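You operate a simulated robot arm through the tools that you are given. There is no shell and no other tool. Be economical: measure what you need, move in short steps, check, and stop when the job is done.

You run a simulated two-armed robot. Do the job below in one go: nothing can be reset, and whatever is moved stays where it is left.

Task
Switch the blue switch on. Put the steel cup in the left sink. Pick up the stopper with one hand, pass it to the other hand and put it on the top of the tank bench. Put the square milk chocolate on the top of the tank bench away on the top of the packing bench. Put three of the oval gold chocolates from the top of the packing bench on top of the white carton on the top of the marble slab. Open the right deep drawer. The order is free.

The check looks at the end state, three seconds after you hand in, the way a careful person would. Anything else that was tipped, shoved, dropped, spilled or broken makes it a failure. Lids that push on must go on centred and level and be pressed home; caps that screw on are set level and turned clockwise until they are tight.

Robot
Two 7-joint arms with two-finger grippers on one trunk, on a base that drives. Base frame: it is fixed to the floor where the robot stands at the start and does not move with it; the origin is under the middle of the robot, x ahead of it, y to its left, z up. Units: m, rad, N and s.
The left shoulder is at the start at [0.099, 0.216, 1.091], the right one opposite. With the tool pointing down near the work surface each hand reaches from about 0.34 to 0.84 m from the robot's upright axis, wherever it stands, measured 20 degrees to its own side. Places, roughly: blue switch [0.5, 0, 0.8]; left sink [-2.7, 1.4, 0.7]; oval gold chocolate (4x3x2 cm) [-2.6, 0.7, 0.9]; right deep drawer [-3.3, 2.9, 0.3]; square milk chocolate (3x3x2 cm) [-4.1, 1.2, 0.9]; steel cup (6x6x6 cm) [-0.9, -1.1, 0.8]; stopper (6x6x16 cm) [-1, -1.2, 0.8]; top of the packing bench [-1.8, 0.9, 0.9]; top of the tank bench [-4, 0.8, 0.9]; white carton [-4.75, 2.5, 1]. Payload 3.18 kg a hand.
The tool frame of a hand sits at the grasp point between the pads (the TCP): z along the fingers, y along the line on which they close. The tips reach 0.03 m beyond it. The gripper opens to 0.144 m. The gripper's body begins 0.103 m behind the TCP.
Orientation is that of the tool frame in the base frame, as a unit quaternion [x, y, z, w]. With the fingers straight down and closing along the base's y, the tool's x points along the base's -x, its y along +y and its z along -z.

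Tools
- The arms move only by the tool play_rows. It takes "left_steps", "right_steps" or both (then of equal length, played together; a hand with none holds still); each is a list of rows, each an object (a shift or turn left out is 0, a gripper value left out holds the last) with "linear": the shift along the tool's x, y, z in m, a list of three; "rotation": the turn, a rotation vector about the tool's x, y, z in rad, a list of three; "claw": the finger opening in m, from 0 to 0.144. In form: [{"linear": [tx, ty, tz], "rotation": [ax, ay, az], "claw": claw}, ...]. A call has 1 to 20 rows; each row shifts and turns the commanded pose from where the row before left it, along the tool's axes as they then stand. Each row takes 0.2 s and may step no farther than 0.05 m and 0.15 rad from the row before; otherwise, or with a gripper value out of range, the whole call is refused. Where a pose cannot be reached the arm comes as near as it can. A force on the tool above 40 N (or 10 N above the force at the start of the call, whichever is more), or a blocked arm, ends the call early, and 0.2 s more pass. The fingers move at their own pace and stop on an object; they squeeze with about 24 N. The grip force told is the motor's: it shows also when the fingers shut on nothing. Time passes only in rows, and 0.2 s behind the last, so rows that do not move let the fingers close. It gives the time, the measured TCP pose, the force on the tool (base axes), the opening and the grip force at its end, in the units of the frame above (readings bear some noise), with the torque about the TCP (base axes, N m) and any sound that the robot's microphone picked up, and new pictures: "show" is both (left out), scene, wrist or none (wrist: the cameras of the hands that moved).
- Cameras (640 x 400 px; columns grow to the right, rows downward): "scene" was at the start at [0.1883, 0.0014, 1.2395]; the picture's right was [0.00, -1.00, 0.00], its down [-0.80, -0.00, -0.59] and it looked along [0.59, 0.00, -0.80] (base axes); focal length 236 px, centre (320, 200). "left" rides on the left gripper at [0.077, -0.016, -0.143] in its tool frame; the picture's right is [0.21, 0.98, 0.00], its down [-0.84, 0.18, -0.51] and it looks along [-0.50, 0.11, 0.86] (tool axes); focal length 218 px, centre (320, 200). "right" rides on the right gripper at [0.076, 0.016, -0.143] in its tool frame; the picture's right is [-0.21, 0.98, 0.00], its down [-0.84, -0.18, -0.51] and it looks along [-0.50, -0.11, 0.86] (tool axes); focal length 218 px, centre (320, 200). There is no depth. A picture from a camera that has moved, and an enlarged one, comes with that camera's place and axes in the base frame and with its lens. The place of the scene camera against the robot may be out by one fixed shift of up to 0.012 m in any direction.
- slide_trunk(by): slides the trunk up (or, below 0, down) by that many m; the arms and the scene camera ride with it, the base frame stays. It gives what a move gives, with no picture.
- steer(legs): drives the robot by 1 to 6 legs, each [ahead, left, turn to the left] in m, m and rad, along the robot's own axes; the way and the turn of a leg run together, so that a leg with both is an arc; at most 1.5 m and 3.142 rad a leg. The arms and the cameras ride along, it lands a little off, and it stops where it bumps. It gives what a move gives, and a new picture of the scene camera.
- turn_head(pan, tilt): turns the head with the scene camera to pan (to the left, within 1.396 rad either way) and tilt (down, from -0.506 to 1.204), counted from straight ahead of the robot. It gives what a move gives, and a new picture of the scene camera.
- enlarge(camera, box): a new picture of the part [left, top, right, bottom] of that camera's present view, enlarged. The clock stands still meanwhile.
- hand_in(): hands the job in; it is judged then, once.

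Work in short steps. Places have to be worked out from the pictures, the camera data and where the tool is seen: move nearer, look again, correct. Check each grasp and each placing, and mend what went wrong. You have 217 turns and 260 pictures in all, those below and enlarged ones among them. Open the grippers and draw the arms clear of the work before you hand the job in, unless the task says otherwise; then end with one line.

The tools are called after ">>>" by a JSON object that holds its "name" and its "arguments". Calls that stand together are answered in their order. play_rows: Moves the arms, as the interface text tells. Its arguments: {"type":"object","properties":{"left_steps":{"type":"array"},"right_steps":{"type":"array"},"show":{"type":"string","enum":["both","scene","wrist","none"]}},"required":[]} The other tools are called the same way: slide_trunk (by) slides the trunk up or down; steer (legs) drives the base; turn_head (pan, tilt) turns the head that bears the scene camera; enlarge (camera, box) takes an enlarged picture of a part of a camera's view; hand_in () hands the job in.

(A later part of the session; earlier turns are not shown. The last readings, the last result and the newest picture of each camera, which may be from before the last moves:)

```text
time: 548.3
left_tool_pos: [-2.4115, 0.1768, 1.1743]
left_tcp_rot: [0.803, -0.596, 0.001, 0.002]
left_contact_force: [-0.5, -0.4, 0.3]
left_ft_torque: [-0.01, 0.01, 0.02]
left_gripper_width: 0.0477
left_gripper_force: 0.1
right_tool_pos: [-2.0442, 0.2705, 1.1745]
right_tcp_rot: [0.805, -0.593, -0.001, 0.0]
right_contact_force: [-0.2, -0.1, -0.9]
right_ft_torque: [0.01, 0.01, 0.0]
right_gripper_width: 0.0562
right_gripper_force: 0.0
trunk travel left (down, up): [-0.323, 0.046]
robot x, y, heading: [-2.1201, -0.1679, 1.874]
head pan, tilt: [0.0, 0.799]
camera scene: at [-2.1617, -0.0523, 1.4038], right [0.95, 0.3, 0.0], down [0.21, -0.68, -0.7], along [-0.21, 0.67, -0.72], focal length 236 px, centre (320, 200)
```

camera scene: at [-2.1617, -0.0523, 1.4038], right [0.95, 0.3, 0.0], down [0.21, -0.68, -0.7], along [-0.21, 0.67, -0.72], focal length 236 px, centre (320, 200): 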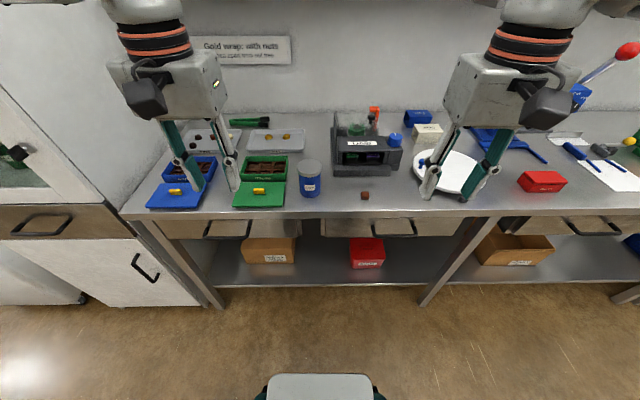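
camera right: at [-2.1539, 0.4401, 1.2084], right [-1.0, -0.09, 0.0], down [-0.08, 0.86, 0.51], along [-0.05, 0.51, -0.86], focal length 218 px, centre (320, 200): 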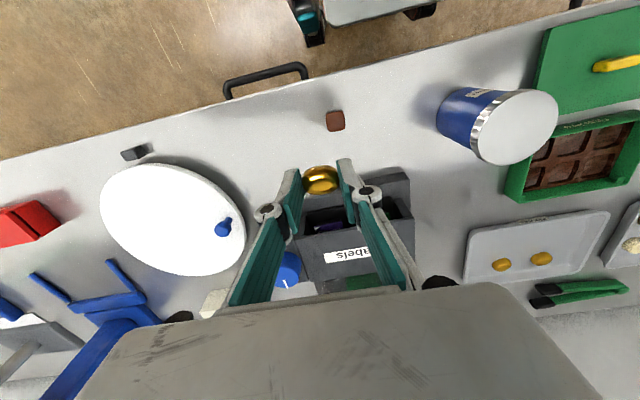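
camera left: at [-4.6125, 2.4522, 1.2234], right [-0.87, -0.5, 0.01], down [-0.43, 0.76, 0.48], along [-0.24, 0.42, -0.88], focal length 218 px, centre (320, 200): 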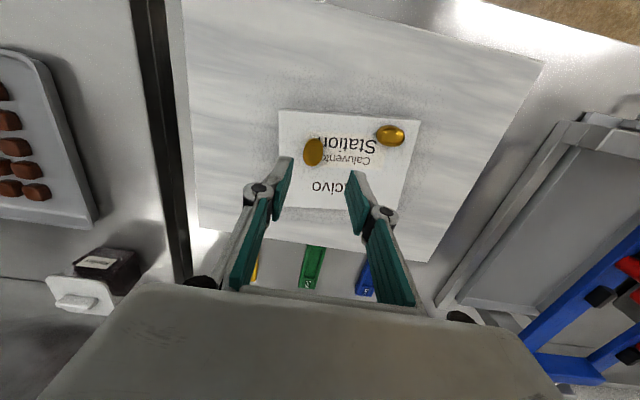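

I move in for the last gold: a little left and ahead, then trunk down, keeping the right hand raised.

>>> {"name": "steer", "arguments": {"legs": [[0.28, 0.04, 0]]}}

>>> {"name": "slide_trunk", "arguments": {"by": -0.15}}

>>> {"name": "play_rows", "arguments": {"left_steps": [{"claw": 0.06}, {"linear": [-0.03, 0, 0]}, {"linear": [-0.04, 0, 0]}, {"linear": [-0.04, 0, 0]}, {"linear": [-0.04, 0, 0]}, {}], "right_steps": [{"linear": [0, 0, -0.03]}, {"linear": [0, 0, -0.03]}, {}, {}, {}, {}], "show": "both"}}

```text
time: 550.2
left_tool_pos: [-2.5365, 0.428, 1.1738]
left_tcp_rot: [0.804, -0.595, 0.0, 0.002]
left_contact_force: [0.9, 0.0, 0.3]
left_ft_torque: [-0.01, 0.04, -0.01]
left_gripper_width: 0.0479
left_gripper_force: 0.1
right_tool_pos: [-2.1685, 0.5226, 1.1756]
right_tcp_rot: [0.806, -0.591, -0.001, 0.0]
right_contact_force: [0.6, 0.3, -0.5]
right_ft_torque: [-0.02, -0.03, 0.01]
right_gripper_width: 0.0559
right_gripper_force: 0.0
trunk travel left (down, up): [-0.323, 0.046]
robot x, y, heading: [-2.2451, 0.0804, 1.878]
head pan, tilt: [0.0, 0.799]
camera scene: at [-2.2852, 0.2005, 1.4037], right [0.95, 0.3, 0.0], down [0.22, -0.68, -0.7], along [-0.21, 0.66, -0.72], focal length 236 px, centre (320, 200)
```

scene: 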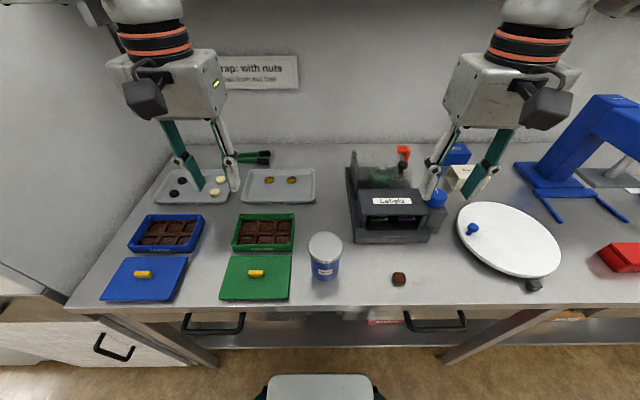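

```text
time: 552.0
left_tool_pos: [-2.536, 0.4268, 1.0258]
left_tcp_rot: [0.804, -0.595, 0.0, 0.0]
left_contact_force: [0.1, -0.7, 0.4]
left_ft_torque: [0.04, 0.04, 0.04]
left_gripper_width: 0.0479
left_gripper_force: 0.1
right_tool_pos: [-2.169, 0.5213, 1.0264]
right_tcp_rot: [0.807, -0.591, -0.002, -0.001]
right_contact_force: [-0.7, -0.7, 0.3]
right_ft_torque: [0.04, 0.03, 0.04]
right_gripper_width: 0.0561
right_gripper_force: 0.1
trunk travel left (down, up): [-0.173, 0.196]
robot x, y, heading: [-2.2472, 0.0833, 1.881]
head pan, tilt: [0.0, 0.799]
```

```text
time: 553.4
left_tool_pos: [-2.5812, 0.5683, 1.0224]
left_tcp_rot: [0.804, -0.595, 0.0, 0.0]
left_contact_force: [0.4, -0.4, 0.7]
left_ft_torque: [0.01, -0.03, 0.02]
left_gripper_width: 0.0601
left_gripper_force: 0.1
right_tool_pos: [-2.1665, 0.5213, 1.0826]
right_tcp_rot: [0.806, -0.591, -0.003, 0.0]
right_contact_force: [-0.3, -0.1, -0.6]
right_ft_torque: [0.01, 0.0, 0.03]
right_gripper_width: 0.0559
right_gripper_force: 0.1
trunk travel left (down, up): [-0.173, 0.196]
robot x, y, heading: [-2.245, 0.0814, 1.878]
head pan, tilt: [0.0, 0.799]
camera scene: at [-2.309, 0.2749, 1.2479], right [0.95, 0.3, 0.0], down [0.22, -0.68, -0.7], along [-0.21, 0.66, -0.72], focal length 236 px, centre (320, 200)
camera right: at [-2.159, 0.4438, 1.225], right [-1.0, -0.1, 0.0], down [-0.08, 0.86, 0.51], along [-0.05, 0.51, -0.86], focal length 218 px, centre (320, 200)
camera left: at [-2.5428, 0.5007, 1.166], right [-0.87, -0.49, 0.0], down [-0.42, 0.75, 0.51], along [-0.25, 0.44, -0.86], focal length 218 px, centre (320, 200)
```

scene: 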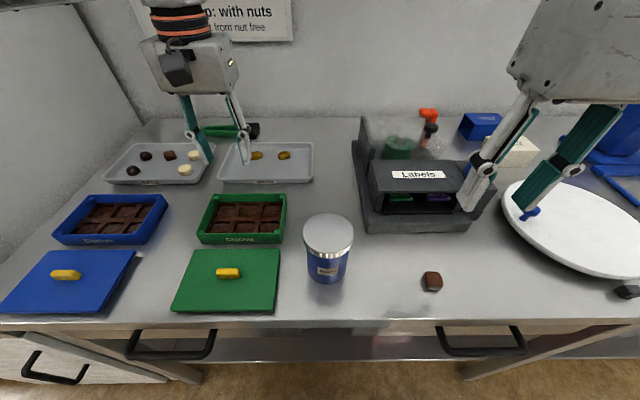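
right: 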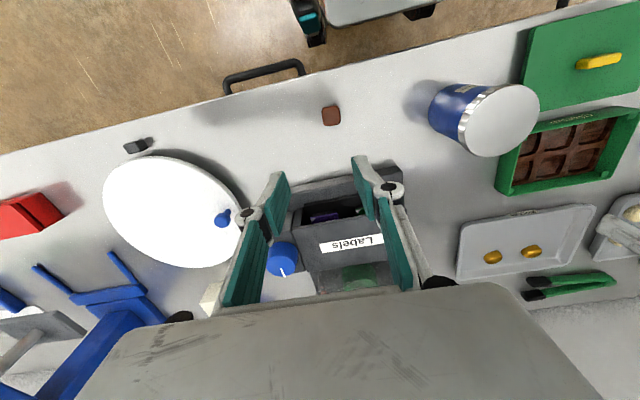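
left: 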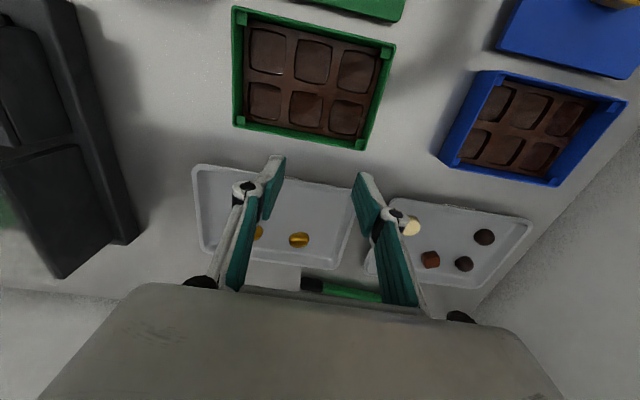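

I target the gold at (-2.63,0.723): lower to z 0.96 first, then extend.

>>> {"name": "play_rows", "arguments": {"left_steps": [{"linear": [-0.02, 0, 0.03]}, {"linear": [-0.03, 0, 0.03]}, {"linear": [-0.04, 0, 0]}, {"linear": [-0.04, 0.001, 0]}, {"linear": [-0.032, 0, 0]}, {"linear": [0, 0, 0.02]}, {}], "show": "wrist"}}

```text
time: 555.0
left_tool_pos: [-2.6204, 0.7019, 0.9465]
left_tcp_rot: [0.804, -0.595, 0.0, 0.001]
left_contact_force: [-0.1, 0.1, -0.7]
left_ft_torque: [0.02, -0.05, 0.01]
left_gripper_width: 0.0599
left_gripper_force: 0.1
left hand out of reach, approached as far as the arm can: row 5
right_tool_pos: [-2.1657, 0.5226, 1.0833]
right_tcp_rot: [0.807, -0.591, -0.002, -0.001]
right_contact_force: [-0.2, -0.1, 0.3]
right_ft_torque: [0.01, -0.01, -0.03]
right_gripper_width: 0.0561
right_gripper_force: 0.0
trunk travel left (down, up): [-0.173, 0.196]
robot x, y, heading: [-2.2449, 0.0804, 1.878]
head pan, tilt: [0.0, 0.799]
camera left: at [-2.5833, 0.6343, 1.0897], right [-0.87, -0.49, 0.0], down [-0.42, 0.75, 0.51], along [-0.25, 0.44, -0.86], focal length 218 px, centre (320, 200)
```

left: 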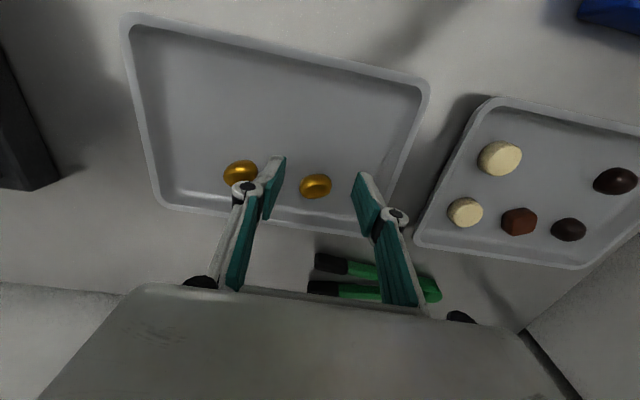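

The gold is 2.3 cm further. I nudge the base forward, lower and grip deeper this time.

>>> {"name": "steer", "arguments": {"legs": [[0.023, 0, 0]]}}

>>> {"name": "play_rows", "arguments": {"left_steps": [{"linear": [0, 0.001, 0.02]}, {"linear": [0, 0, 0.009]}, {"linear": [0, 0, 0.005]}, {}, {"claw": 0}, {}, {}, {}], "show": "wrist"}}

```text
time: 555.8
left_tool_pos: [-2.628, 0.7246, 0.9464]
left_tcp_rot: [0.804, -0.595, 0.0, 0.001]
left_contact_force: [-0.3, 0.8, 0.0]
left_ft_torque: [-0.03, 0.0, -0.04]
left_gripper_width: 0.0601
left_gripper_force: 0.2
right_tool_pos: [-2.1733, 0.5439, 1.0827]
right_tcp_rot: [0.806, -0.592, -0.002, -0.001]
right_contact_force: [-1.2, 0.2, 0.1]
right_ft_torque: [-0.01, 0.01, -0.01]
right_gripper_width: 0.0559
right_gripper_force: 0.1
trunk travel left (down, up): [-0.173, 0.196]
robot x, y, heading: [-2.2469, 0.1056, 1.878]
head pan, tilt: [0.0, 0.799]
camera scene: at [-2.3156, 0.297, 1.2479], right [0.95, 0.3, 0.0], down [0.22, -0.68, -0.7], along [-0.21, 0.66, -0.72], focal length 236 px, centre (320, 200)
```

scene: 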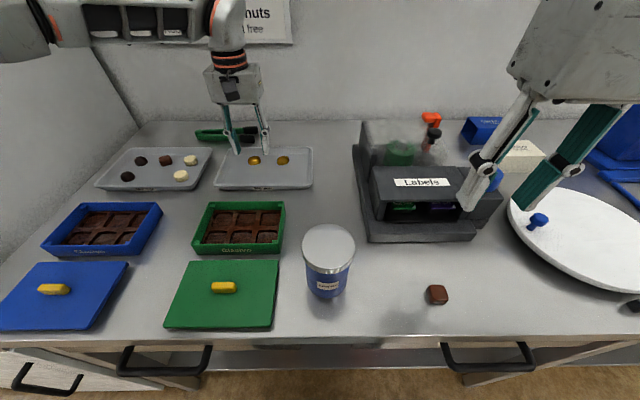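

```text
time: 557.6
left_tool_pos: [-2.6296, 0.7246, 0.914]
left_tcp_rot: [0.804, -0.595, -0.001, 0.0]
left_contact_force: [0.7, 3.0, 14.0]
left_ft_torque: [0.05, -0.09, 0.02]
left_gripper_width: 0.0303
left_gripper_force: 24.2
right_tool_pos: [-2.1717, 0.543, 1.083]
right_tcp_rot: [0.806, -0.591, -0.002, -0.001]
right_contact_force: [0.0, 0.3, -0.6]
right_ft_torque: [-0.01, 0.02, -0.02]
right_gripper_width: 0.0558
right_gripper_force: 0.1
trunk travel left (down, up): [-0.173, 0.196]
robot x, y, heading: [-2.2522, 0.1061, 1.879]
head pan, tilt: [0.0, 0.799]
camera left: at [-2.5917, 0.6566, 1.0575], right [-0.87, -0.49, 0.0], down [-0.42, 0.75, 0.51], along [-0.25, 0.45, -0.86], focal length 218 px, centre (320, 200)
```

left: 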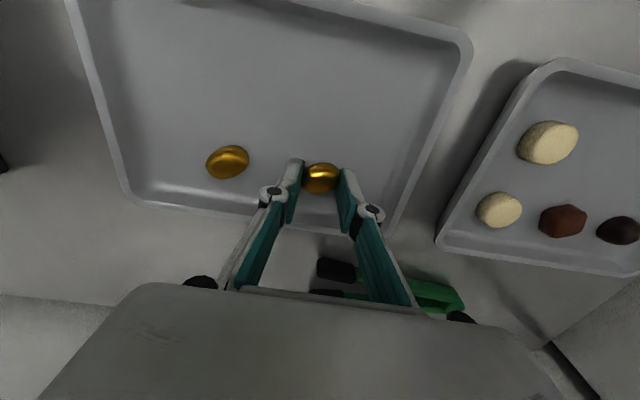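

Gripped at 0.030 m with the tips at the tray floor. I lift, retract and raise the trunk, then drive back toward the slab.

>>> {"name": "play_rows", "arguments": {"left_steps": [{"linear": [0, 0, -0.02]}, {"linear": [0, 0, -0.035]}, {"linear": [0, 0, -0.035]}, {"linear": [0.03, 0, -0.03]}, {"linear": [0.04, 0, -0.01]}, {"linear": [0.045, 0, 0]}, {"linear": [0.045, 0, 0]}, {"linear": [0.045, 0, 0]}, {"linear": [0.045, 0, 0]}, {"linear": [0.045, 0, 0]}, {"linear": [0.03, 0, 0]}, {}], "show": "none"}}

>>> {"name": "slide_trunk", "arguments": {"by": 0.15}}

>>> {"name": "steer", "arguments": {"legs": [[-0.3, 0, 0], [0, 1.15, 0], [0, 1.17, 0]]}}

```text
time: 560.2
left_tool_pos: [-2.5307, 0.3982, 1.0285]
left_tcp_rot: [0.804, -0.595, 0.001, 0.001]
left_contact_force: [0.4, -0.4, 0.2]
left_ft_torque: [0.0, 0.02, -0.01]
left_gripper_width: 0.0302
left_gripper_force: 24.4
left hand out of reach, approached as far as the arm can: row 2, 3
right_tool_pos: [-2.1728, 0.5426, 1.0826]
right_tcp_rot: [0.806, -0.592, -0.001, 0.001]
right_contact_force: [0.5, 0.2, 0.5]
right_ft_torque: [0.0, -0.03, 0.0]
right_gripper_width: 0.056
right_gripper_force: 0.0
trunk travel left (down, up): [-0.173, 0.196]
robot x, y, heading: [-2.2526, 0.1044, 1.876]
head pan, tilt: [0.0, 0.799]
```

```text
time: 561.9
left_tool_pos: [-2.531, 0.3997, 1.1799]
left_tcp_rot: [0.803, -0.595, 0.0, 0.001]
left_contact_force: [0.2, 0.3, -1.1]
left_ft_torque: [-0.02, 0.02, 0.01]
left_gripper_width: 0.0298
left_gripper_force: 24.2
right_tool_pos: [-2.1732, 0.544, 1.2321]
right_tcp_rot: [0.806, -0.592, -0.001, 0.0]
right_contact_force: [-1.1, 1.2, 0.2]
right_ft_torque: [0.0, -0.02, 0.0]
right_gripper_width: 0.0559
right_gripper_force: 0.1
trunk travel left (down, up): [-0.323, 0.046]
robot x, y, heading: [-2.2519, 0.103, 1.877]
head pan, tilt: [0.0, 0.799]
```

```text
time: 583.8
left_tool_pos: [-4.6194, -0.6339, 1.1789]
left_tcp_rot: [0.813, -0.583, 0.0, 0.001]
left_contact_force: [0.4, -0.3, -1.3]
left_ft_torque: [-0.02, -0.01, 0.03]
left_gripper_width: 0.0
left_gripper_force: 23.5
right_tool_pos: [-4.2663, -0.4777, 1.2321]
right_tcp_rot: [0.816, -0.578, -0.002, -0.001]
right_contact_force: [0.5, 0.3, 0.0]
right_ft_torque: [0.04, 0.0, 0.01]
right_gripper_width: 0.0559
right_gripper_force: 0.0
trunk travel left (down, up): [-0.323, 0.046]
robot x, y, heading: [-4.3301, -0.9192, 1.913]
head pan, tilt: [0.0, 0.799]
camera scene: at [-4.3755, -0.8041, 1.4038], right [0.94, 0.33, 0.0], down [0.24, -0.68, -0.7], along [-0.23, 0.66, -0.72], focal length 236 px, centre (320, 200)
```

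scene: 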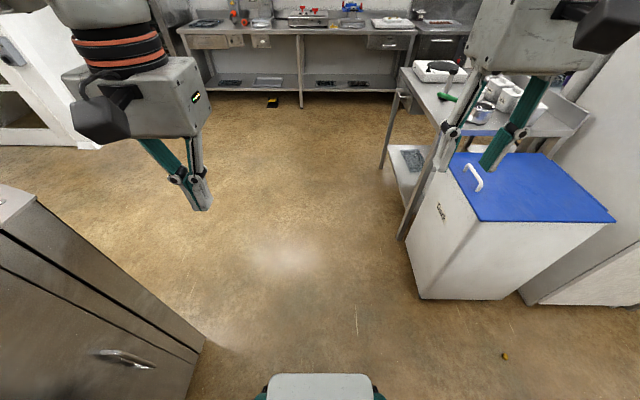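

The gold slipped out again, and I can see it on the floor at about (-3.60,-0.25). I move so the right hand can pick it up.

>>> {"name": "steer", "arguments": {"legs": [[0, 0, -0.042], [0, -0.68, 0]]}}

>>> {"name": "slide_trunk", "arguments": {"by": -0.32}}

>>> {"name": "play_rows", "arguments": {"right_steps": [{"linear": [0, 0, 0.05], "claw": 0.08}, {"linear": [0, 0, 0.05]}, {"linear": [0, 0, 0.05]}, {"linear": [0, 0, 0.05]}, {"linear": [0, 0, 0.05]}, {"linear": [0, 0, 0.05]}, {"linear": [0, 0, 0.05]}, {"linear": [0, 0, 0.05]}, {"linear": [0, 0, 0.05]}, {"linear": [0, 0, 0.05]}, {"linear": [0, 0, 0.05]}, {}], "show": "wrist"}}

```text
time: 590.5
left_tool_pos: [-3.977, -0.4281, 1.1795]
left_tcp_rot: [0.802, -0.598, 0.0, 0.001]
left_contact_force: [0.0, 0.6, -0.2]
left_ft_torque: [-0.01, 0.02, 0.0]
left_gripper_width: 0.0
left_gripper_force: 24.0
right_tool_pos: [-3.6169, -0.2869, 1.2312]
right_tcp_rot: [0.805, -0.594, -0.001, 0.0]
right_contact_force: [0.2, -0.6, 0.0]
right_ft_torque: [0.0, 0.02, -0.02]
right_gripper_width: 0.0561
right_gripper_force: 0.0
trunk travel left (down, up): [-0.323, 0.046]
robot x, y, heading: [-3.7014, -0.7266, 1.869]
head pan, tilt: [0.0, 0.799]
camera scene: at [-3.7387, -0.6086, 1.4038], right [0.96, 0.29, 0.0], down [0.21, -0.69, -0.7], along [-0.21, 0.67, -0.72], focal length 236 px, centre (320, 200)
```

scene: 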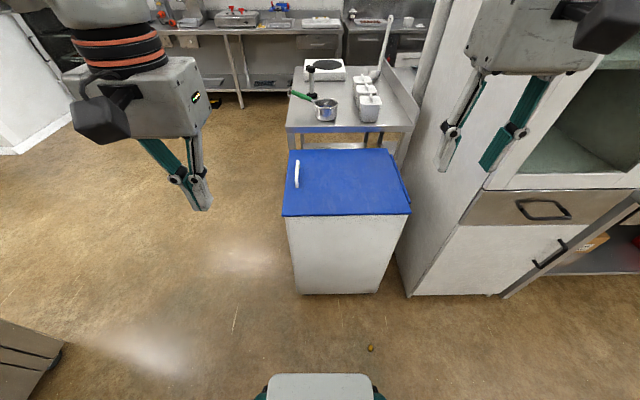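

```text
time: 593.6
left_tool_pos: [-3.9758, -0.4287, 0.8586]
left_tcp_rot: [0.802, -0.598, -0.001, 0.001]
left_contact_force: [0.4, 0.3, 0.2]
left_ft_torque: [0.02, 0.01, -0.02]
left_gripper_width: 0.0001
left_gripper_force: 23.8
right_tool_pos: [-3.6174, -0.2876, 0.9134]
right_tcp_rot: [0.804, -0.594, -0.002, 0.0]
right_contact_force: [-0.4, -0.4, 1.0]
right_ft_torque: [0.01, -0.02, 0.01]
right_gripper_width: 0.0559
right_gripper_force: 0.0
trunk travel left (down, up): [-0.003, 0.366]
robot x, y, heading: [-3.698, -0.7223, 1.873]
head pan, tilt: [0.0, 0.799]
```

```text
time: 596.2
left_tool_pos: [-3.9763, -0.4277, 0.8598]
left_tcp_rot: [0.801, -0.598, -0.001, 0.001]
left_contact_force: [-0.3, -0.2, -0.2]
left_ft_torque: [0.02, 0.01, 0.0]
left_gripper_width: 0.0
left_gripper_force: 23.9
right_tool_pos: [-3.6628, -0.2293, 0.3911]
right_tcp_rot: [0.805, -0.594, -0.002, 0.0]
right_contact_force: [-0.1, 0.5, 0.4]
right_ft_torque: [-0.04, 0.0, 0.01]
right_gripper_width: 0.0801
right_gripper_force: 0.1
right hand out of reach, approached as far as the arm can: row 2, 3, 4, 5, 6
trunk travel left (down, up): [-0.003, 0.366]
robot x, y, heading: [-3.6966, -0.7263, 1.866]
head pan, tilt: [0.0, 0.799]
camera right: at [-3.6566, -0.307, 0.5331], right [-1.0, -0.09, 0.0], down [-0.07, 0.86, 0.51], along [-0.05, 0.51, -0.86], focal length 218 px, centre (320, 200)
```

right: 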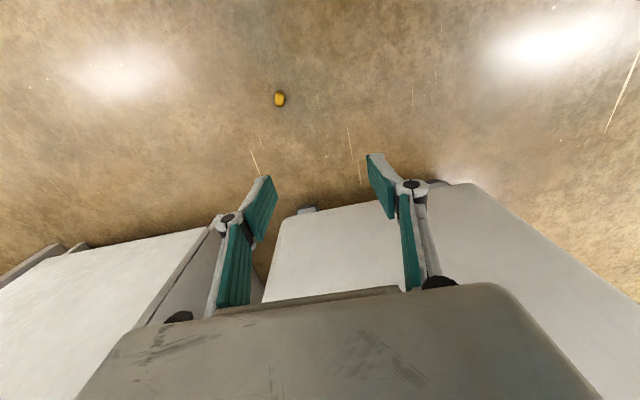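

The gold is at (-3.576,-0.246). I shift over it and descend to z of about 0.08.

>>> {"name": "play_rows", "arguments": {"right_steps": [{"linear": [0.02, -0.039, 0], "claw": 0.06}, {"linear": [0.02, -0.039, 0]}, {"linear": [0, 0, 0.05]}, {"linear": [0, 0, 0.05]}, {"linear": [0, 0, 0.05]}, {"linear": [0, 0, 0.05]}, {"linear": [0, 0, 0.05]}, {"linear": [0, 0, 0.05]}, {}], "show": "wrist"}}

```text
time: 598.2
left_tool_pos: [-3.9759, -0.4285, 0.8589]
left_tcp_rot: [0.8, -0.599, 0.0, 0.001]
left_contact_force: [-0.2, -0.4, -0.8]
left_ft_torque: [0.0, 0.0, 0.04]
left_gripper_width: 0.0002
left_gripper_force: 23.9
right_tool_pos: [-3.5757, -0.2475, 0.0904]
right_tcp_rot: [0.804, -0.594, -0.002, 0.001]
right_contact_force: [0.0, 0.8, 0.9]
right_ft_torque: [0.02, 0.02, 0.01]
right_gripper_width: 0.06
right_gripper_force: 0.1
trunk travel left (down, up): [-0.003, 0.366]
robot x, y, heading: [-3.6971, -0.7279, 1.868]
head pan, tilt: [0.0, 0.799]
camera right: at [-3.5694, -0.3262, 0.2333], right [-1.0, -0.09, 0.0], down [-0.07, 0.86, 0.51], along [-0.05, 0.51, -0.86], focal length 218 px, centre (320, 200)
```

right: 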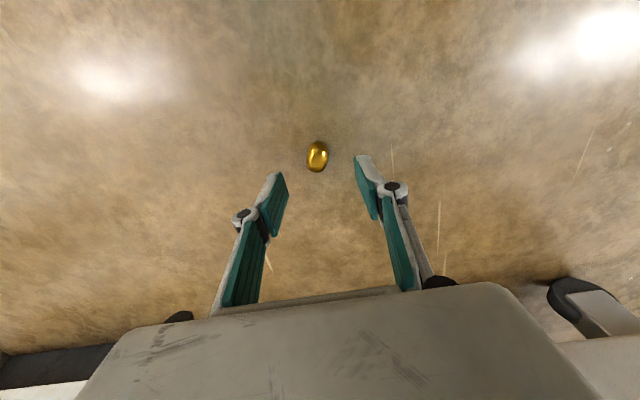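

The gold is right-side up and centred. I go down to the floor, grip low, and lift.

>>> {"name": "play_rows", "arguments": {"right_steps": [{"linear": [0, 0, 0.03]}, {"linear": [0, 0, 0.02]}, {"linear": [0, 0, 0.009]}, {}, {"claw": 0}, {}, {}, {"linear": [0, 0, -0.03]}, {"linear": [0, 0, -0.04]}, {"linear": [0, 0, -0.045]}, {"linear": [0, 0, -0.045]}, {"linear": [0, 0, -0.045]}, {"linear": [0, 0, -0.045]}, {"linear": [0, 0, -0.045]}, {"linear": [0, 0, -0.045]}, {"linear": [0, 0, -0.045]}, {"linear": [0, 0, -0.045]}, {"linear": [0, 0, -0.045]}, {"linear": [0, 0, -0.045]}, {"linear": [0, 0, -0.045]}], "show": "wrist"}}

```text
time: 602.4
left_tool_pos: [-3.9767, -0.4274, 0.8587]
left_tcp_rot: [0.801, -0.598, -0.001, 0.001]
left_contact_force: [0.0, 0.0, 0.7]
left_ft_torque: [0.01, 0.0, -0.02]
left_gripper_width: 0.0
left_gripper_force: 23.6
right_tool_pos: [-3.5948, -0.2029, 0.5805]
right_tcp_rot: [0.804, -0.594, 0.001, 0.001]
right_contact_force: [-0.3, -0.6, -0.2]
right_ft_torque: [-0.02, 0.03, 0.01]
right_gripper_width: 0.0224
right_gripper_force: 24.2
right hand out of reach, approached as far as the arm can: row 18, 19, 20
trunk travel left (down, up): [-0.003, 0.366]
robot x, y, heading: [-3.6956, -0.727, 1.867]
head pan, tilt: [0.0, 0.799]
camera right: at [-3.5874, -0.2816, 0.7241], right [-1.0, -0.09, 0.0], down [-0.08, 0.86, 0.51], along [-0.04, 0.5, -0.86], focal length 218 px, centre (320, 200)
```

right: 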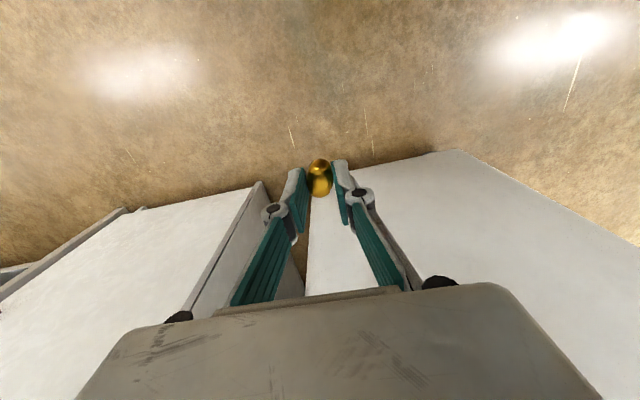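

Held at 0.0224 m. I raise the trunk and arm, then drive to the slab in checked stages.

>>> {"name": "slide_trunk", "arguments": {"by": 0.32}}

>>> {"name": "play_rows", "arguments": {"right_steps": [{"linear": [0, 0, -0.04]}, {"linear": [0, 0, -0.04]}, {"linear": [0, 0, -0.04]}, {"linear": [0.02, 0, -0.04]}, {"linear": [0.03, 0, -0.035]}, {"linear": [0.02, 0, -0.035]}, {}], "show": "none"}}

>>> {"name": "steer", "arguments": {"legs": [[0, 0.68, 0], [1.2, 0, 0], [1.2, 0, 0]]}}

```text
time: 605.6
left_tool_pos: [-3.9757, -0.4277, 1.1782]
left_tcp_rot: [0.801, -0.598, 0.0, 0.001]
left_contact_force: [0.2, 1.1, 0.0]
left_ft_torque: [0.0, 0.0, -0.01]
left_gripper_width: 0.0
left_gripper_force: 24.2
right_tool_pos: [-3.5955, -0.2084, 0.8999]
right_tcp_rot: [0.804, -0.595, 0.0, 0.001]
right_contact_force: [0.5, 0.0, -0.1]
right_ft_torque: [-0.01, 0.01, 0.01]
right_gripper_width: 0.0001
right_gripper_force: 24.3
trunk travel left (down, up): [-0.323, 0.046]
robot x, y, heading: [-3.6983, -0.7242, 1.868]
head pan, tilt: [0.0, 0.799]
```

```text
time: 607.2
left_tool_pos: [-3.976, -0.4287, 1.1776]
left_tcp_rot: [0.801, -0.599, 0.0, 0.001]
left_contact_force: [-0.3, -0.2, 0.3]
left_ft_torque: [-0.02, 0.0, 0.02]
left_gripper_width: 0.0001
left_gripper_force: 24.2
right_tool_pos: [-3.5787, -0.2784, 1.1268]
right_tcp_rot: [0.804, -0.594, -0.001, 0.0]
right_contact_force: [-0.2, 0.8, 1.0]
right_ft_torque: [-0.03, 0.01, -0.02]
right_gripper_width: 0.0
right_gripper_force: 23.9
trunk travel left (down, up): [-0.323, 0.046]
robot x, y, heading: [-3.7051, -0.7249, 1.87]
head pan, tilt: [0.0, 0.799]
```

```text
time: 625.0
left_tool_pos: [-5.3654, 1.6528, 1.1777]
left_tcp_rot: [0.801, -0.598, 0.0, 0.001]
left_contact_force: [-0.2, 0.8, -0.2]
left_ft_torque: [-0.02, 0.0, -0.02]
left_gripper_width: 0.0
left_gripper_force: 23.4
right_tool_pos: [-4.9681, 1.8028, 1.1264]
right_tcp_rot: [0.804, -0.595, -0.002, 0.0]
right_contact_force: [-0.1, -0.2, 0.7]
right_ft_torque: [-0.04, 0.02, -0.02]
right_gripper_width: 0.0
right_gripper_force: 24.7
trunk travel left (down, up): [-0.323, 0.046]
robot x, y, heading: [-5.0907, 1.3549, 1.865]
head pan, tilt: [0.0, 0.799]
camera scene: at [-5.1277, 1.4728, 1.4037], right [0.96, 0.29, 0.0], down [0.21, -0.69, -0.7], along [-0.2, 0.67, -0.72], focal length 236 px, centre (320, 200)
```

scene: 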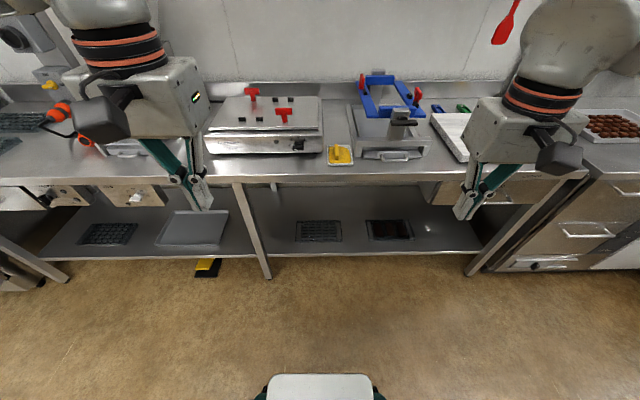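

It slipped out during the trunk raise, so it lies near (-3.59,-0.21). I go back for it and look at how it lies.

>>> {"name": "steer", "arguments": {"legs": [[-1.2, 0, 0], [-1.2, 0, 0], [0, -0.68, 0]]}}

```text
time: 642.6
left_tool_pos: [-4.0116, -0.404, 1.1787]
left_tcp_rot: [0.8, -0.6, -0.001, 0.001]
left_contact_force: [-0.1, 0.3, 0.4]
left_ft_torque: [0.01, 0.02, 0.01]
left_gripper_width: 0.0002
left_gripper_force: 23.7
right_tool_pos: [-3.6129, -0.2586, 1.1274]
right_tcp_rot: [0.803, -0.596, -0.001, -0.001]
right_contact_force: [-0.3, 1.1, -1.0]
right_ft_torque: [-0.03, -0.04, 0.01]
right_gripper_width: 0.0003
right_gripper_force: 23.9
trunk travel left (down, up): [-0.323, 0.046]
robot x, y, heading: [-3.7393, -0.7026, 1.862]
head pan, tilt: [0.0, 0.799]
camera scene: at [-3.7753, -0.5869, 1.4038], right [0.96, 0.29, 0.0], down [0.21, -0.69, -0.7], along [-0.2, 0.67, -0.72], focal length 236 px, centre (320, 200)
```

scene: 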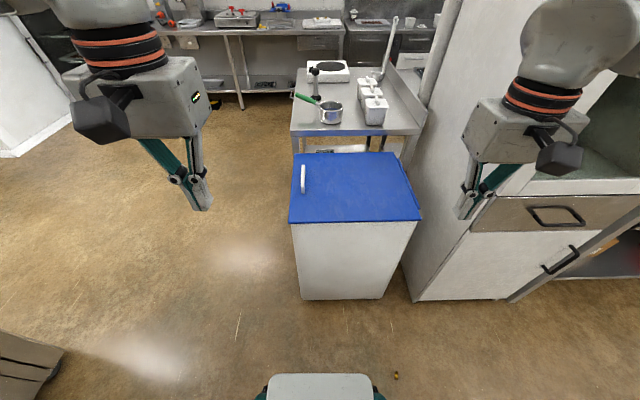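

I see it at about (-3.477,-0.309). I turn right by 0.5 rad so that the right hand can reach it, and go down.

>>> {"name": "steer", "arguments": {"legs": [[0, 0, -0.5]]}}

>>> {"name": "slide_trunk", "arguments": {"by": -0.32}}

>>> {"name": "play_rows", "arguments": {"right_steps": [{"linear": [-0.01, 0, 0.045], "claw": 0.08}, {"linear": [-0.01, 0, 0.045]}, {"linear": [0, 0, 0.05]}, {"linear": [0, 0, 0.05]}, {"linear": [0, 0, 0.05]}, {"linear": [0, 0, 0.05]}, {"linear": [0, 0, 0.05]}, {"linear": [0, 0, 0.05]}, {"linear": [0, 0, 0.05]}, {}], "show": "wrist"}}

```text
time: 644.4
left_tool_pos: [-3.8329, -0.3091, 1.18]
left_tcp_rot: [-0.625, 0.78, 0.0, -0.001]
left_contact_force: [-0.5, -0.3, 0.4]
left_ft_torque: [-0.01, 0.04, 0.02]
left_gripper_width: 0.0001
left_gripper_force: 23.9
right_tool_pos: [-3.4148, -0.3736, 1.1278]
right_tcp_rot: [-0.629, 0.777, 0.001, 0.002]
right_contact_force: [0.2, -0.6, -0.4]
right_ft_torque: [0.02, 0.03, 0.03]
right_gripper_width: 0.0
right_gripper_force: 23.8
trunk travel left (down, up): [-0.323, 0.046]
robot x, y, heading: [-3.7343, -0.7022, 1.361]
head pan, tilt: [0.0, 0.799]
camera scene: at [-3.7148, -0.5844, 1.4038], right [0.98, -0.21, 0.0], down [-0.15, -0.7, -0.7], along [0.14, 0.68, -0.72], focal length 236 px, centre (320, 200)
```

scene: 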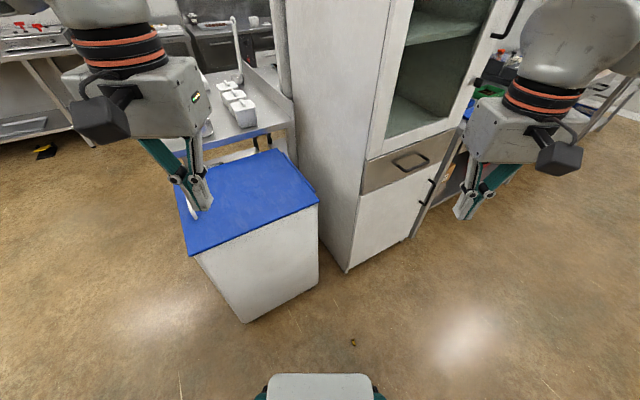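

```text
time: 647.6
left_tool_pos: [-3.8344, -0.309, 0.859]
left_tcp_rot: [-0.625, 0.781, 0.001, 0.0]
left_contact_force: [-0.3, 0.0, 0.7]
left_ft_torque: [0.02, -0.03, 0.01]
left_gripper_width: 0.0
left_gripper_force: 24.3
right_tool_pos: [-3.4138, -0.3703, 0.7348]
right_tcp_rot: [-0.621, 0.767, -0.1, -0.124]
right_contact_force: [0.6, -0.2, -0.1]
right_ft_torque: [-0.02, 0.01, -0.01]
right_gripper_width: 0.0
right_gripper_force: 23.7
trunk travel left (down, up): [-0.003, 0.366]
robot x, y, heading: [-3.7357, -0.7033, 1.359]
head pan, tilt: [0.0, 0.799]
```

```text
time: 649.3
left_tool_pos: [-3.8341, -0.3095, 0.86]
left_tcp_rot: [-0.625, 0.781, 0.0, 0.0]
left_contact_force: [-0.2, 0.1, 0.3]
left_ft_torque: [0.0, 0.0, 0.03]
left_gripper_width: 0.0001
left_gripper_force: 24.0
right_tool_pos: [-3.4307, -0.441, 0.4011]
right_tcp_rot: [-0.623, 0.765, -0.097, -0.128]
right_contact_force: [14.2, 6.5, 30.4]
right_ft_torque: [-1.69, 3.26, 0.18]
right_gripper_width: 0.0801
right_gripper_force: 0.1
right hand out of reach, approached as far as the arm can: row 1, 3
trunk travel left (down, up): [-0.003, 0.366]
robot x, y, heading: [-3.7365, -0.7049, 1.357]
head pan, tilt: [0.0, 0.799]
stopped in row 8 (right hand): the force on the tool passed its limit at 166 N (the readings are from after the stop); the commanded pose is now the measured one
camera right: at [-3.4515, -0.4644, 0.5614], right [-0.92, 0.39, -0.06], down [0.37, 0.9, 0.21], along [0.13, 0.17, -0.98], focal length 218 px, centre (320, 200)
```

right: 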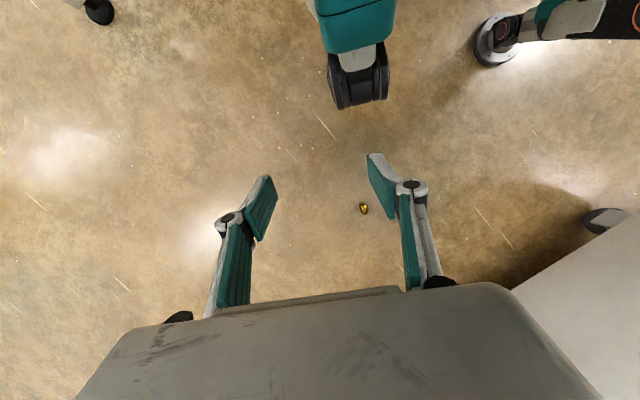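

The tilted hand bumped the robot's own base. I go up, level it and move out over the gold at (-3.474,-0.308).

>>> {"name": "play_rows", "arguments": {"right_steps": [{"linear": [0.014, 0, -0.045]}, {"linear": [-0.02, 0, -0.02], "rotation": [0, -0.107, 0]}, {"linear": [-0.02, 0, 0], "rotation": [0, -0.107, 0]}, {"linear": [0, 0, 0], "rotation": [0, -0.108, 0]}, {"linear": [-0.03, 0.023, 0]}, {"linear": [-0.03, 0.023, 0]}, {"linear": [-0.025, 0.023, 0]}, {"linear": [0, 0, 0.04]}, {"linear": [0, 0, 0.045]}, {"linear": [0, 0, 0.045]}, {}], "show": "wrist"}}

```text
time: 651.7
left_tool_pos: [-3.8337, -0.3095, 0.8586]
left_tcp_rot: [-0.625, 0.781, 0.0, -0.002]
left_contact_force: [-0.3, -0.5, 1.0]
left_ft_torque: [-0.01, 0.01, 0.01]
left_gripper_width: 0.0001
left_gripper_force: 23.9
right_tool_pos: [-3.4787, -0.2935, 0.3171]
right_tcp_rot: [-0.631, 0.776, 0.002, -0.005]
right_contact_force: [0.5, 0.4, -0.5]
right_ft_torque: [0.01, -0.01, 0.0]
right_gripper_width: 0.0801
right_gripper_force: 0.0
right hand out of reach, approached as far as the arm can: row 4
trunk travel left (down, up): [-0.003, 0.366]
robot x, y, heading: [-3.735, -0.7073, 1.36]
head pan, tilt: [0.0, 0.799]
camera right: at [-3.5097, -0.3653, 0.4603], right [-0.91, 0.4, 0.01], down [0.35, 0.79, 0.5], along [0.2, 0.46, -0.86], focal length 218 px, centre (320, 200)
```

right: 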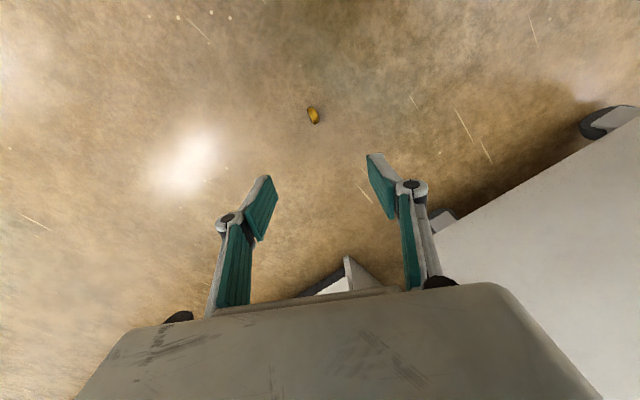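

Level now and nearly above. I descend to about z 0.08.

>>> {"name": "play_rows", "arguments": {"right_steps": [{"linear": [0.0105, -0.011, 0.035], "claw": 0.06}, {"linear": [0, 0, 0.05]}, {"linear": [0, 0, 0.05]}, {"linear": [0, 0, 0.05]}, {"linear": [0, 0, 0.05]}, {}], "show": "wrist"}}

>>> {"name": "enlarge", "arguments": {"camera": "right", "box": [270, 110, 370, 172]}}

```text
time: 653.1
left_tool_pos: [-3.8333, -0.3087, 0.8588]
left_tcp_rot: [-0.625, 0.78, 0.0, -0.001]
left_contact_force: [0.8, 0.3, -0.2]
left_ft_torque: [-0.03, 0.0, -0.03]
left_gripper_width: 0.0
left_gripper_force: 24.0
right_tool_pos: [-3.4722, -0.3045, 0.084]
right_tcp_rot: [-0.63, 0.776, 0.003, -0.003]
right_contact_force: [-0.7, -0.7, -0.7]
right_ft_torque: [0.03, -0.01, 0.0]
right_gripper_width: 0.0601
right_gripper_force: 0.0
trunk travel left (down, up): [-0.003, 0.366]
robot x, y, heading: [-3.7345, -0.7035, 1.363]
head pan, tilt: [0.0, 0.799]
camera right: at [-3.5027, -0.3762, 0.228], right [-0.91, 0.4, 0.01], down [0.35, 0.79, 0.5], along [0.2, 0.46, -0.86], focal length 218 px, centre (320, 200)
```

right: 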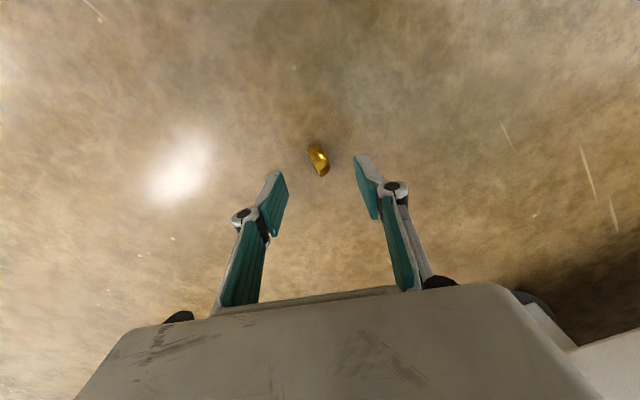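

```text
6.40 times, centred on (320, 141) of right
camera zoom: at [-3.5027, -0.3762, 0.228], right [-0.91, 0.4, 0.01], down [0.35, 0.79, 0.5], along [0.2, 0.46, -0.86], focal length 1397 px, centre (320, 578)
```

zoom: 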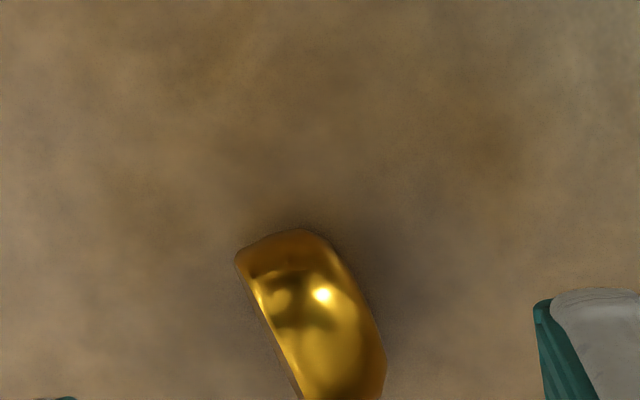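

It stands on its side, flat face to one pad and dome to the other, which is ideal for a firm grip. I align by -0.24 rad, descend and close.

>>> {"name": "play_rows", "arguments": {"right_steps": [{"rotation": [0, 0, -0.12]}, {"rotation": [0, 0, -0.12]}, {"linear": [0, 0, 0.03]}, {"linear": [0, 0, 0.02]}, {}, {"claw": 0}, {}, {}, {"linear": [0, 0, -0.03]}, {"linear": [0, 0, -0.04]}, {"linear": [0, 0, -0.04]}, {}], "show": "wrist"}}

```text
time: 655.7
left_tool_pos: [-3.8346, -0.3094, 0.8583]
left_tcp_rot: [-0.625, 0.78, 0.0, -0.001]
left_contact_force: [1.0, -0.1, -0.4]
left_ft_torque: [0.03, 0.0, -0.02]
left_gripper_width: 0.0
left_gripper_force: 24.0
right_tool_pos: [-3.4712, -0.3064, 0.1451]
right_tcp_rot: [0.718, -0.696, -0.002, 0.004]
right_contact_force: [0.3, 0.0, 0.6]
right_ft_torque: [0.0, 0.0, 0.01]
right_gripper_width: 0.0141
right_gripper_force: 24.4
trunk travel left (down, up): [-0.003, 0.366]
robot x, y, heading: [-3.7384, -0.7027, 1.362]
head pan, tilt: [0.0, 0.799]
camera right: at [-3.4832, -0.3825, 0.2882], right [-0.98, 0.18, 0.01], down [0.16, 0.85, 0.5], along [0.08, 0.5, -0.86], focal length 218 px, centre (320, 200)
```

right: 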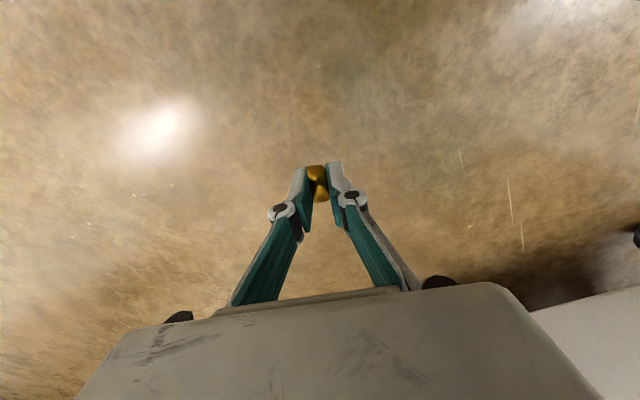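

Held at 0.014 m, flat against one pad. I lift with the arm and check the width.

>>> {"name": "play_rows", "arguments": {"right_steps": [{"linear": [0, 0, -0.045]}, {"linear": [0, 0, -0.045]}, {"linear": [0, 0, -0.045]}, {"linear": [0, 0, -0.045]}, {"linear": [0, 0, -0.045]}, {"linear": [0, 0, -0.045]}, {"linear": [0, 0, -0.045]}, {"linear": [0, 0, -0.045]}, {"linear": [0, 0, -0.045]}, {"linear": [0, 0, -0.045]}, {"linear": [0, 0, -0.045]}, {"linear": [0, 0, -0.045]}, {}], "show": "wrist"}}

```text
time: 658.5
left_tool_pos: [-3.8347, -0.3091, 0.859]
left_tcp_rot: [-0.626, 0.78, 0.001, -0.001]
left_contact_force: [0.5, -0.9, -0.2]
left_ft_torque: [0.03, 0.02, -0.01]
left_gripper_width: 0.0
left_gripper_force: 23.9
right_tool_pos: [-3.4647, -0.2935, 0.6809]
right_tcp_rot: [0.718, -0.696, -0.001, 0.005]
right_contact_force: [0.2, -0.5, -0.2]
right_ft_torque: [-0.01, 0.01, 0.0]
right_gripper_width: 0.014
right_gripper_force: 24.0
right hand out of reach, approached as far as the arm can: row 11
trunk travel left (down, up): [-0.003, 0.366]
robot x, y, heading: [-3.7357, -0.7019, 1.364]
head pan, tilt: [0.0, 0.799]
camera right: at [-3.4783, -0.3704, 0.8237], right [-0.98, 0.18, 0.01], down [0.16, 0.85, 0.5], along [0.08, 0.5, -0.86], focal length 218 px, centre (320, 200)
```

right: 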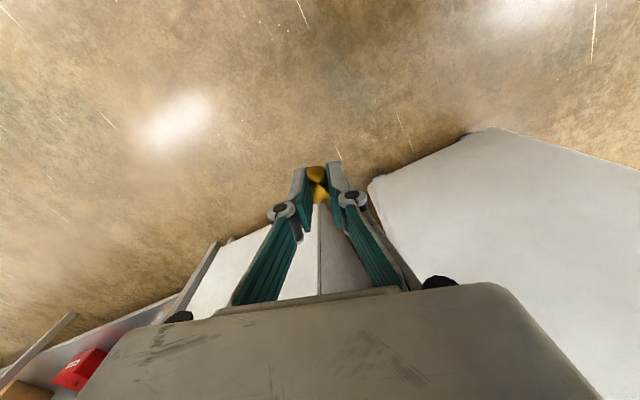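

Stable. I raise the trunk and check before driving.

>>> {"name": "slide_trunk", "arguments": {"by": 0.33}}

>>> {"name": "play_rows", "arguments": {"right_steps": [{"linear": [0.02, 0, -0.03]}, {"linear": [0.02, 0, -0.03]}, {"linear": [0, 0, -0.03]}, {}], "show": "none"}}

```text
time: 661.7
left_tool_pos: [-3.8337, -0.3089, 1.1881]
left_tcp_rot: [-0.625, 0.78, 0.0, -0.001]
left_contact_force: [0.1, -0.1, -0.1]
left_ft_torque: [0.01, 0.01, 0.03]
left_gripper_width: 0.0
left_gripper_force: 23.8
right_tool_pos: [-3.4667, -0.2948, 1.0111]
right_tcp_rot: [0.718, -0.696, -0.003, 0.004]
right_contact_force: [0.4, 0.0, 0.9]
right_ft_torque: [-0.01, -0.01, 0.0]
right_gripper_width: 0.0142
right_gripper_force: 24.0
trunk travel left (down, up): [-0.333, 0.036]
robot x, y, heading: [-3.7369, -0.7046, 1.362]
head pan, tilt: [0.0, 0.799]
```

```text
time: 662.7
left_tool_pos: [-3.8339, -0.3087, 1.1888]
left_tcp_rot: [-0.625, 0.781, 0.0, -0.001]
left_contact_force: [1.0, -0.6, 0.2]
left_ft_torque: [-0.03, -0.01, -0.01]
left_gripper_width: 0.0004
left_gripper_force: 24.2
right_tool_pos: [-3.4638, -0.3358, 1.1023]
right_tcp_rot: [0.718, -0.696, -0.002, 0.003]
right_contact_force: [-0.4, -0.6, 0.9]
right_ft_torque: [-0.02, -0.02, 0.0]
right_gripper_width: 0.014
right_gripper_force: 24.1
trunk travel left (down, up): [-0.333, 0.036]
robot x, y, heading: [-3.7375, -0.7049, 1.363]
head pan, tilt: [0.0, 0.799]
```

Grip steady at 0.014 m. I drive: turn back, strafe left, then ahead.

>>> {"name": "steer", "arguments": {"legs": [[0, 0, 0.508], [0, 0.66, 0], [1.2, 0, 0], [1.18, 0, 0]]}}

```text
time: 681.6
left_tool_pos: [-5.3331, 1.6831, 1.1887]
left_tcp_rot: [0.799, -0.601, 0.001, 0.001]
left_contact_force: [1.3, 0.4, 0.1]
left_ft_torque: [0.01, 0.0, 0.02]
left_gripper_width: 0.0001
left_gripper_force: 23.9
right_tool_pos: [-4.9948, 1.837, 1.1014]
right_tcp_rot: [0.869, -0.495, -0.001, 0.004]
right_contact_force: [0.0, 0.6, -1.0]
right_ft_torque: [0.01, 0.0, 0.01]
right_gripper_width: 0.014
right_gripper_force: 24.0
trunk travel left (down, up): [-0.333, 0.036]
robot x, y, heading: [-5.0555, 1.3838, 1.862]
head pan, tilt: [0.0, 0.799]
camera scene: at [-5.0961, 1.5003, 1.4138], right [0.96, 0.29, 0.0], down [0.21, -0.69, -0.7], along [-0.2, 0.67, -0.72], focal length 236 px, centre (320, 200)
```

scene: 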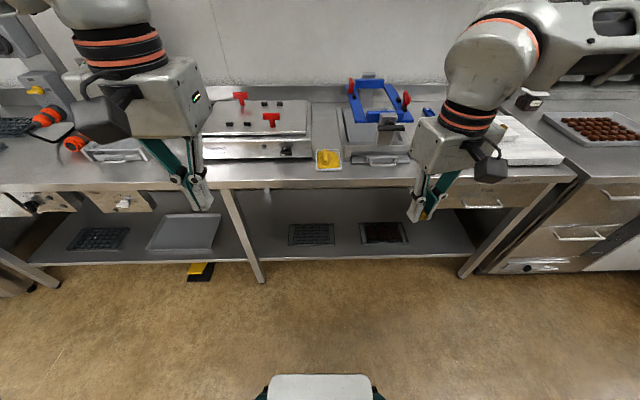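

Still held. I sidestep right and close in on the carton.

>>> {"name": "steer", "arguments": {"legs": [[0, -0.515, 0], [0.33, 0, 0]]}}

>>> {"name": "slide_trunk", "arguments": {"by": -0.04}}

```text
time: 688.4
left_tool_pos: [-4.9324, 2.1428, 1.1881]
left_tcp_rot: [0.798, -0.603, 0.001, 0.002]
left_contact_force: [-0.3, 0.1, 0.6]
left_ft_torque: [-0.07, 0.0, 0.0]
left_gripper_width: 0.0
left_gripper_force: 24.3
right_tool_pos: [-4.5939, 2.2948, 1.1016]
right_tcp_rot: [0.867, -0.498, -0.002, 0.005]
right_contact_force: [-0.2, 0.1, -0.8]
right_ft_torque: [-0.04, -0.02, 0.01]
right_gripper_width: 0.0141
right_gripper_force: 24.2
trunk travel left (down, up): [-0.333, 0.036]
robot x, y, heading: [-4.6598, 1.8425, 1.861]
head pan, tilt: [0.0, 0.799]
camera scene: at [-4.6966, 1.9582, 1.4138], right [0.96, 0.28, 0.0], down [0.2, -0.69, -0.7], along [-0.2, 0.67, -0.72], focal length 236 px, centre (320, 200)
```

scene: 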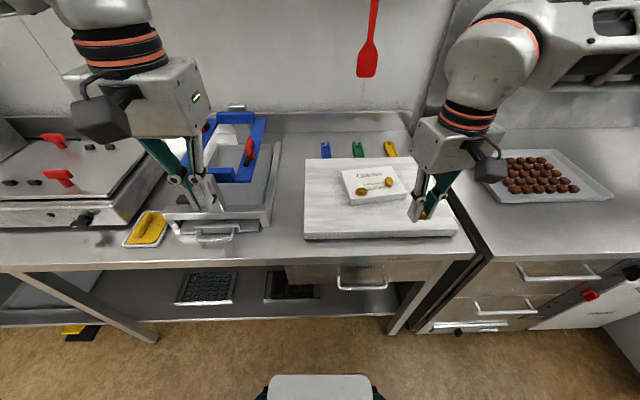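

```text
time: 689.2
left_tool_pos: [-4.9316, 2.1413, 1.15]
left_tcp_rot: [0.798, -0.603, -0.001, 0.001]
left_contact_force: [-0.4, -0.2, 0.4]
left_ft_torque: [0.03, 0.0, 0.01]
left_gripper_width: 0.0
left_gripper_force: 24.1
right_tool_pos: [-4.593, 2.294, 1.062]
right_tcp_rot: [0.867, -0.499, 0.0, 0.004]
right_contact_force: [-0.8, 0.1, -0.4]
right_ft_torque: [0.03, 0.02, -0.01]
right_gripper_width: 0.014
right_gripper_force: 24.0
trunk travel left (down, up): [-0.293, 0.076]
robot x, y, heading: [-4.6581, 1.8413, 1.858]
head pan, tilt: [0.0, 0.799]
```

Both golds are still on the carton. I bring the third over the rear middle spot (-4.71,2.543).

>>> {"name": "play_rows", "arguments": {"right_steps": [{"linear": [-0.039, -0.0034, 0]}, {"linear": [-0.039, -0.0034, 0]}, {"linear": [-0.039, -0.0034, 0]}, {"linear": [-0.039, -0.0034, 0]}, {"linear": [-0.039, -0.0034, 0]}, {"linear": [-0.039, -0.0034, 0]}, {"linear": [-0.04, -0.0034, 0]}, {}], "show": "wrist"}}

```text
time: 691.0
left_tool_pos: [-4.9317, 2.1419, 1.1472]
left_tcp_rot: [0.798, -0.602, 0.0, 0.001]
left_contact_force: [0.5, 0.9, 0.2]
left_ft_torque: [0.0, 0.01, -0.01]
left_gripper_width: 0.0
left_gripper_force: 24.1
right_tool_pos: [-4.6723, 2.4633, 1.062]
right_tcp_rot: [0.867, -0.499, -0.002, 0.004]
right_contact_force: [-0.5, -0.3, -0.2]
right_ft_torque: [-0.02, 0.01, -0.03]
right_gripper_width: 0.0139
right_gripper_force: 24.0
right hand out of reach, approached as far as the arm can: row 5, 6, 7
trunk travel left (down, up): [-0.293, 0.076]
robot x, y, heading: [-4.6567, 1.8438, 1.856]
head pan, tilt: [0.0, 0.799]
camera right: at [-4.6467, 2.3903, 1.2046], right [-0.95, -0.31, 0.01], down [-0.27, 0.82, 0.5], along [-0.16, 0.48, -0.86], focal length 218 px, centre (320, 200)
```

right: 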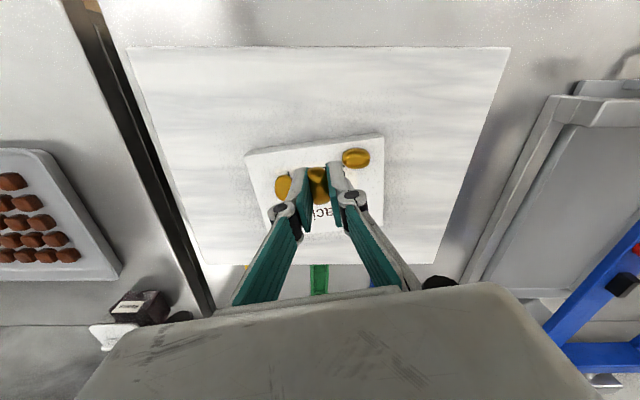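

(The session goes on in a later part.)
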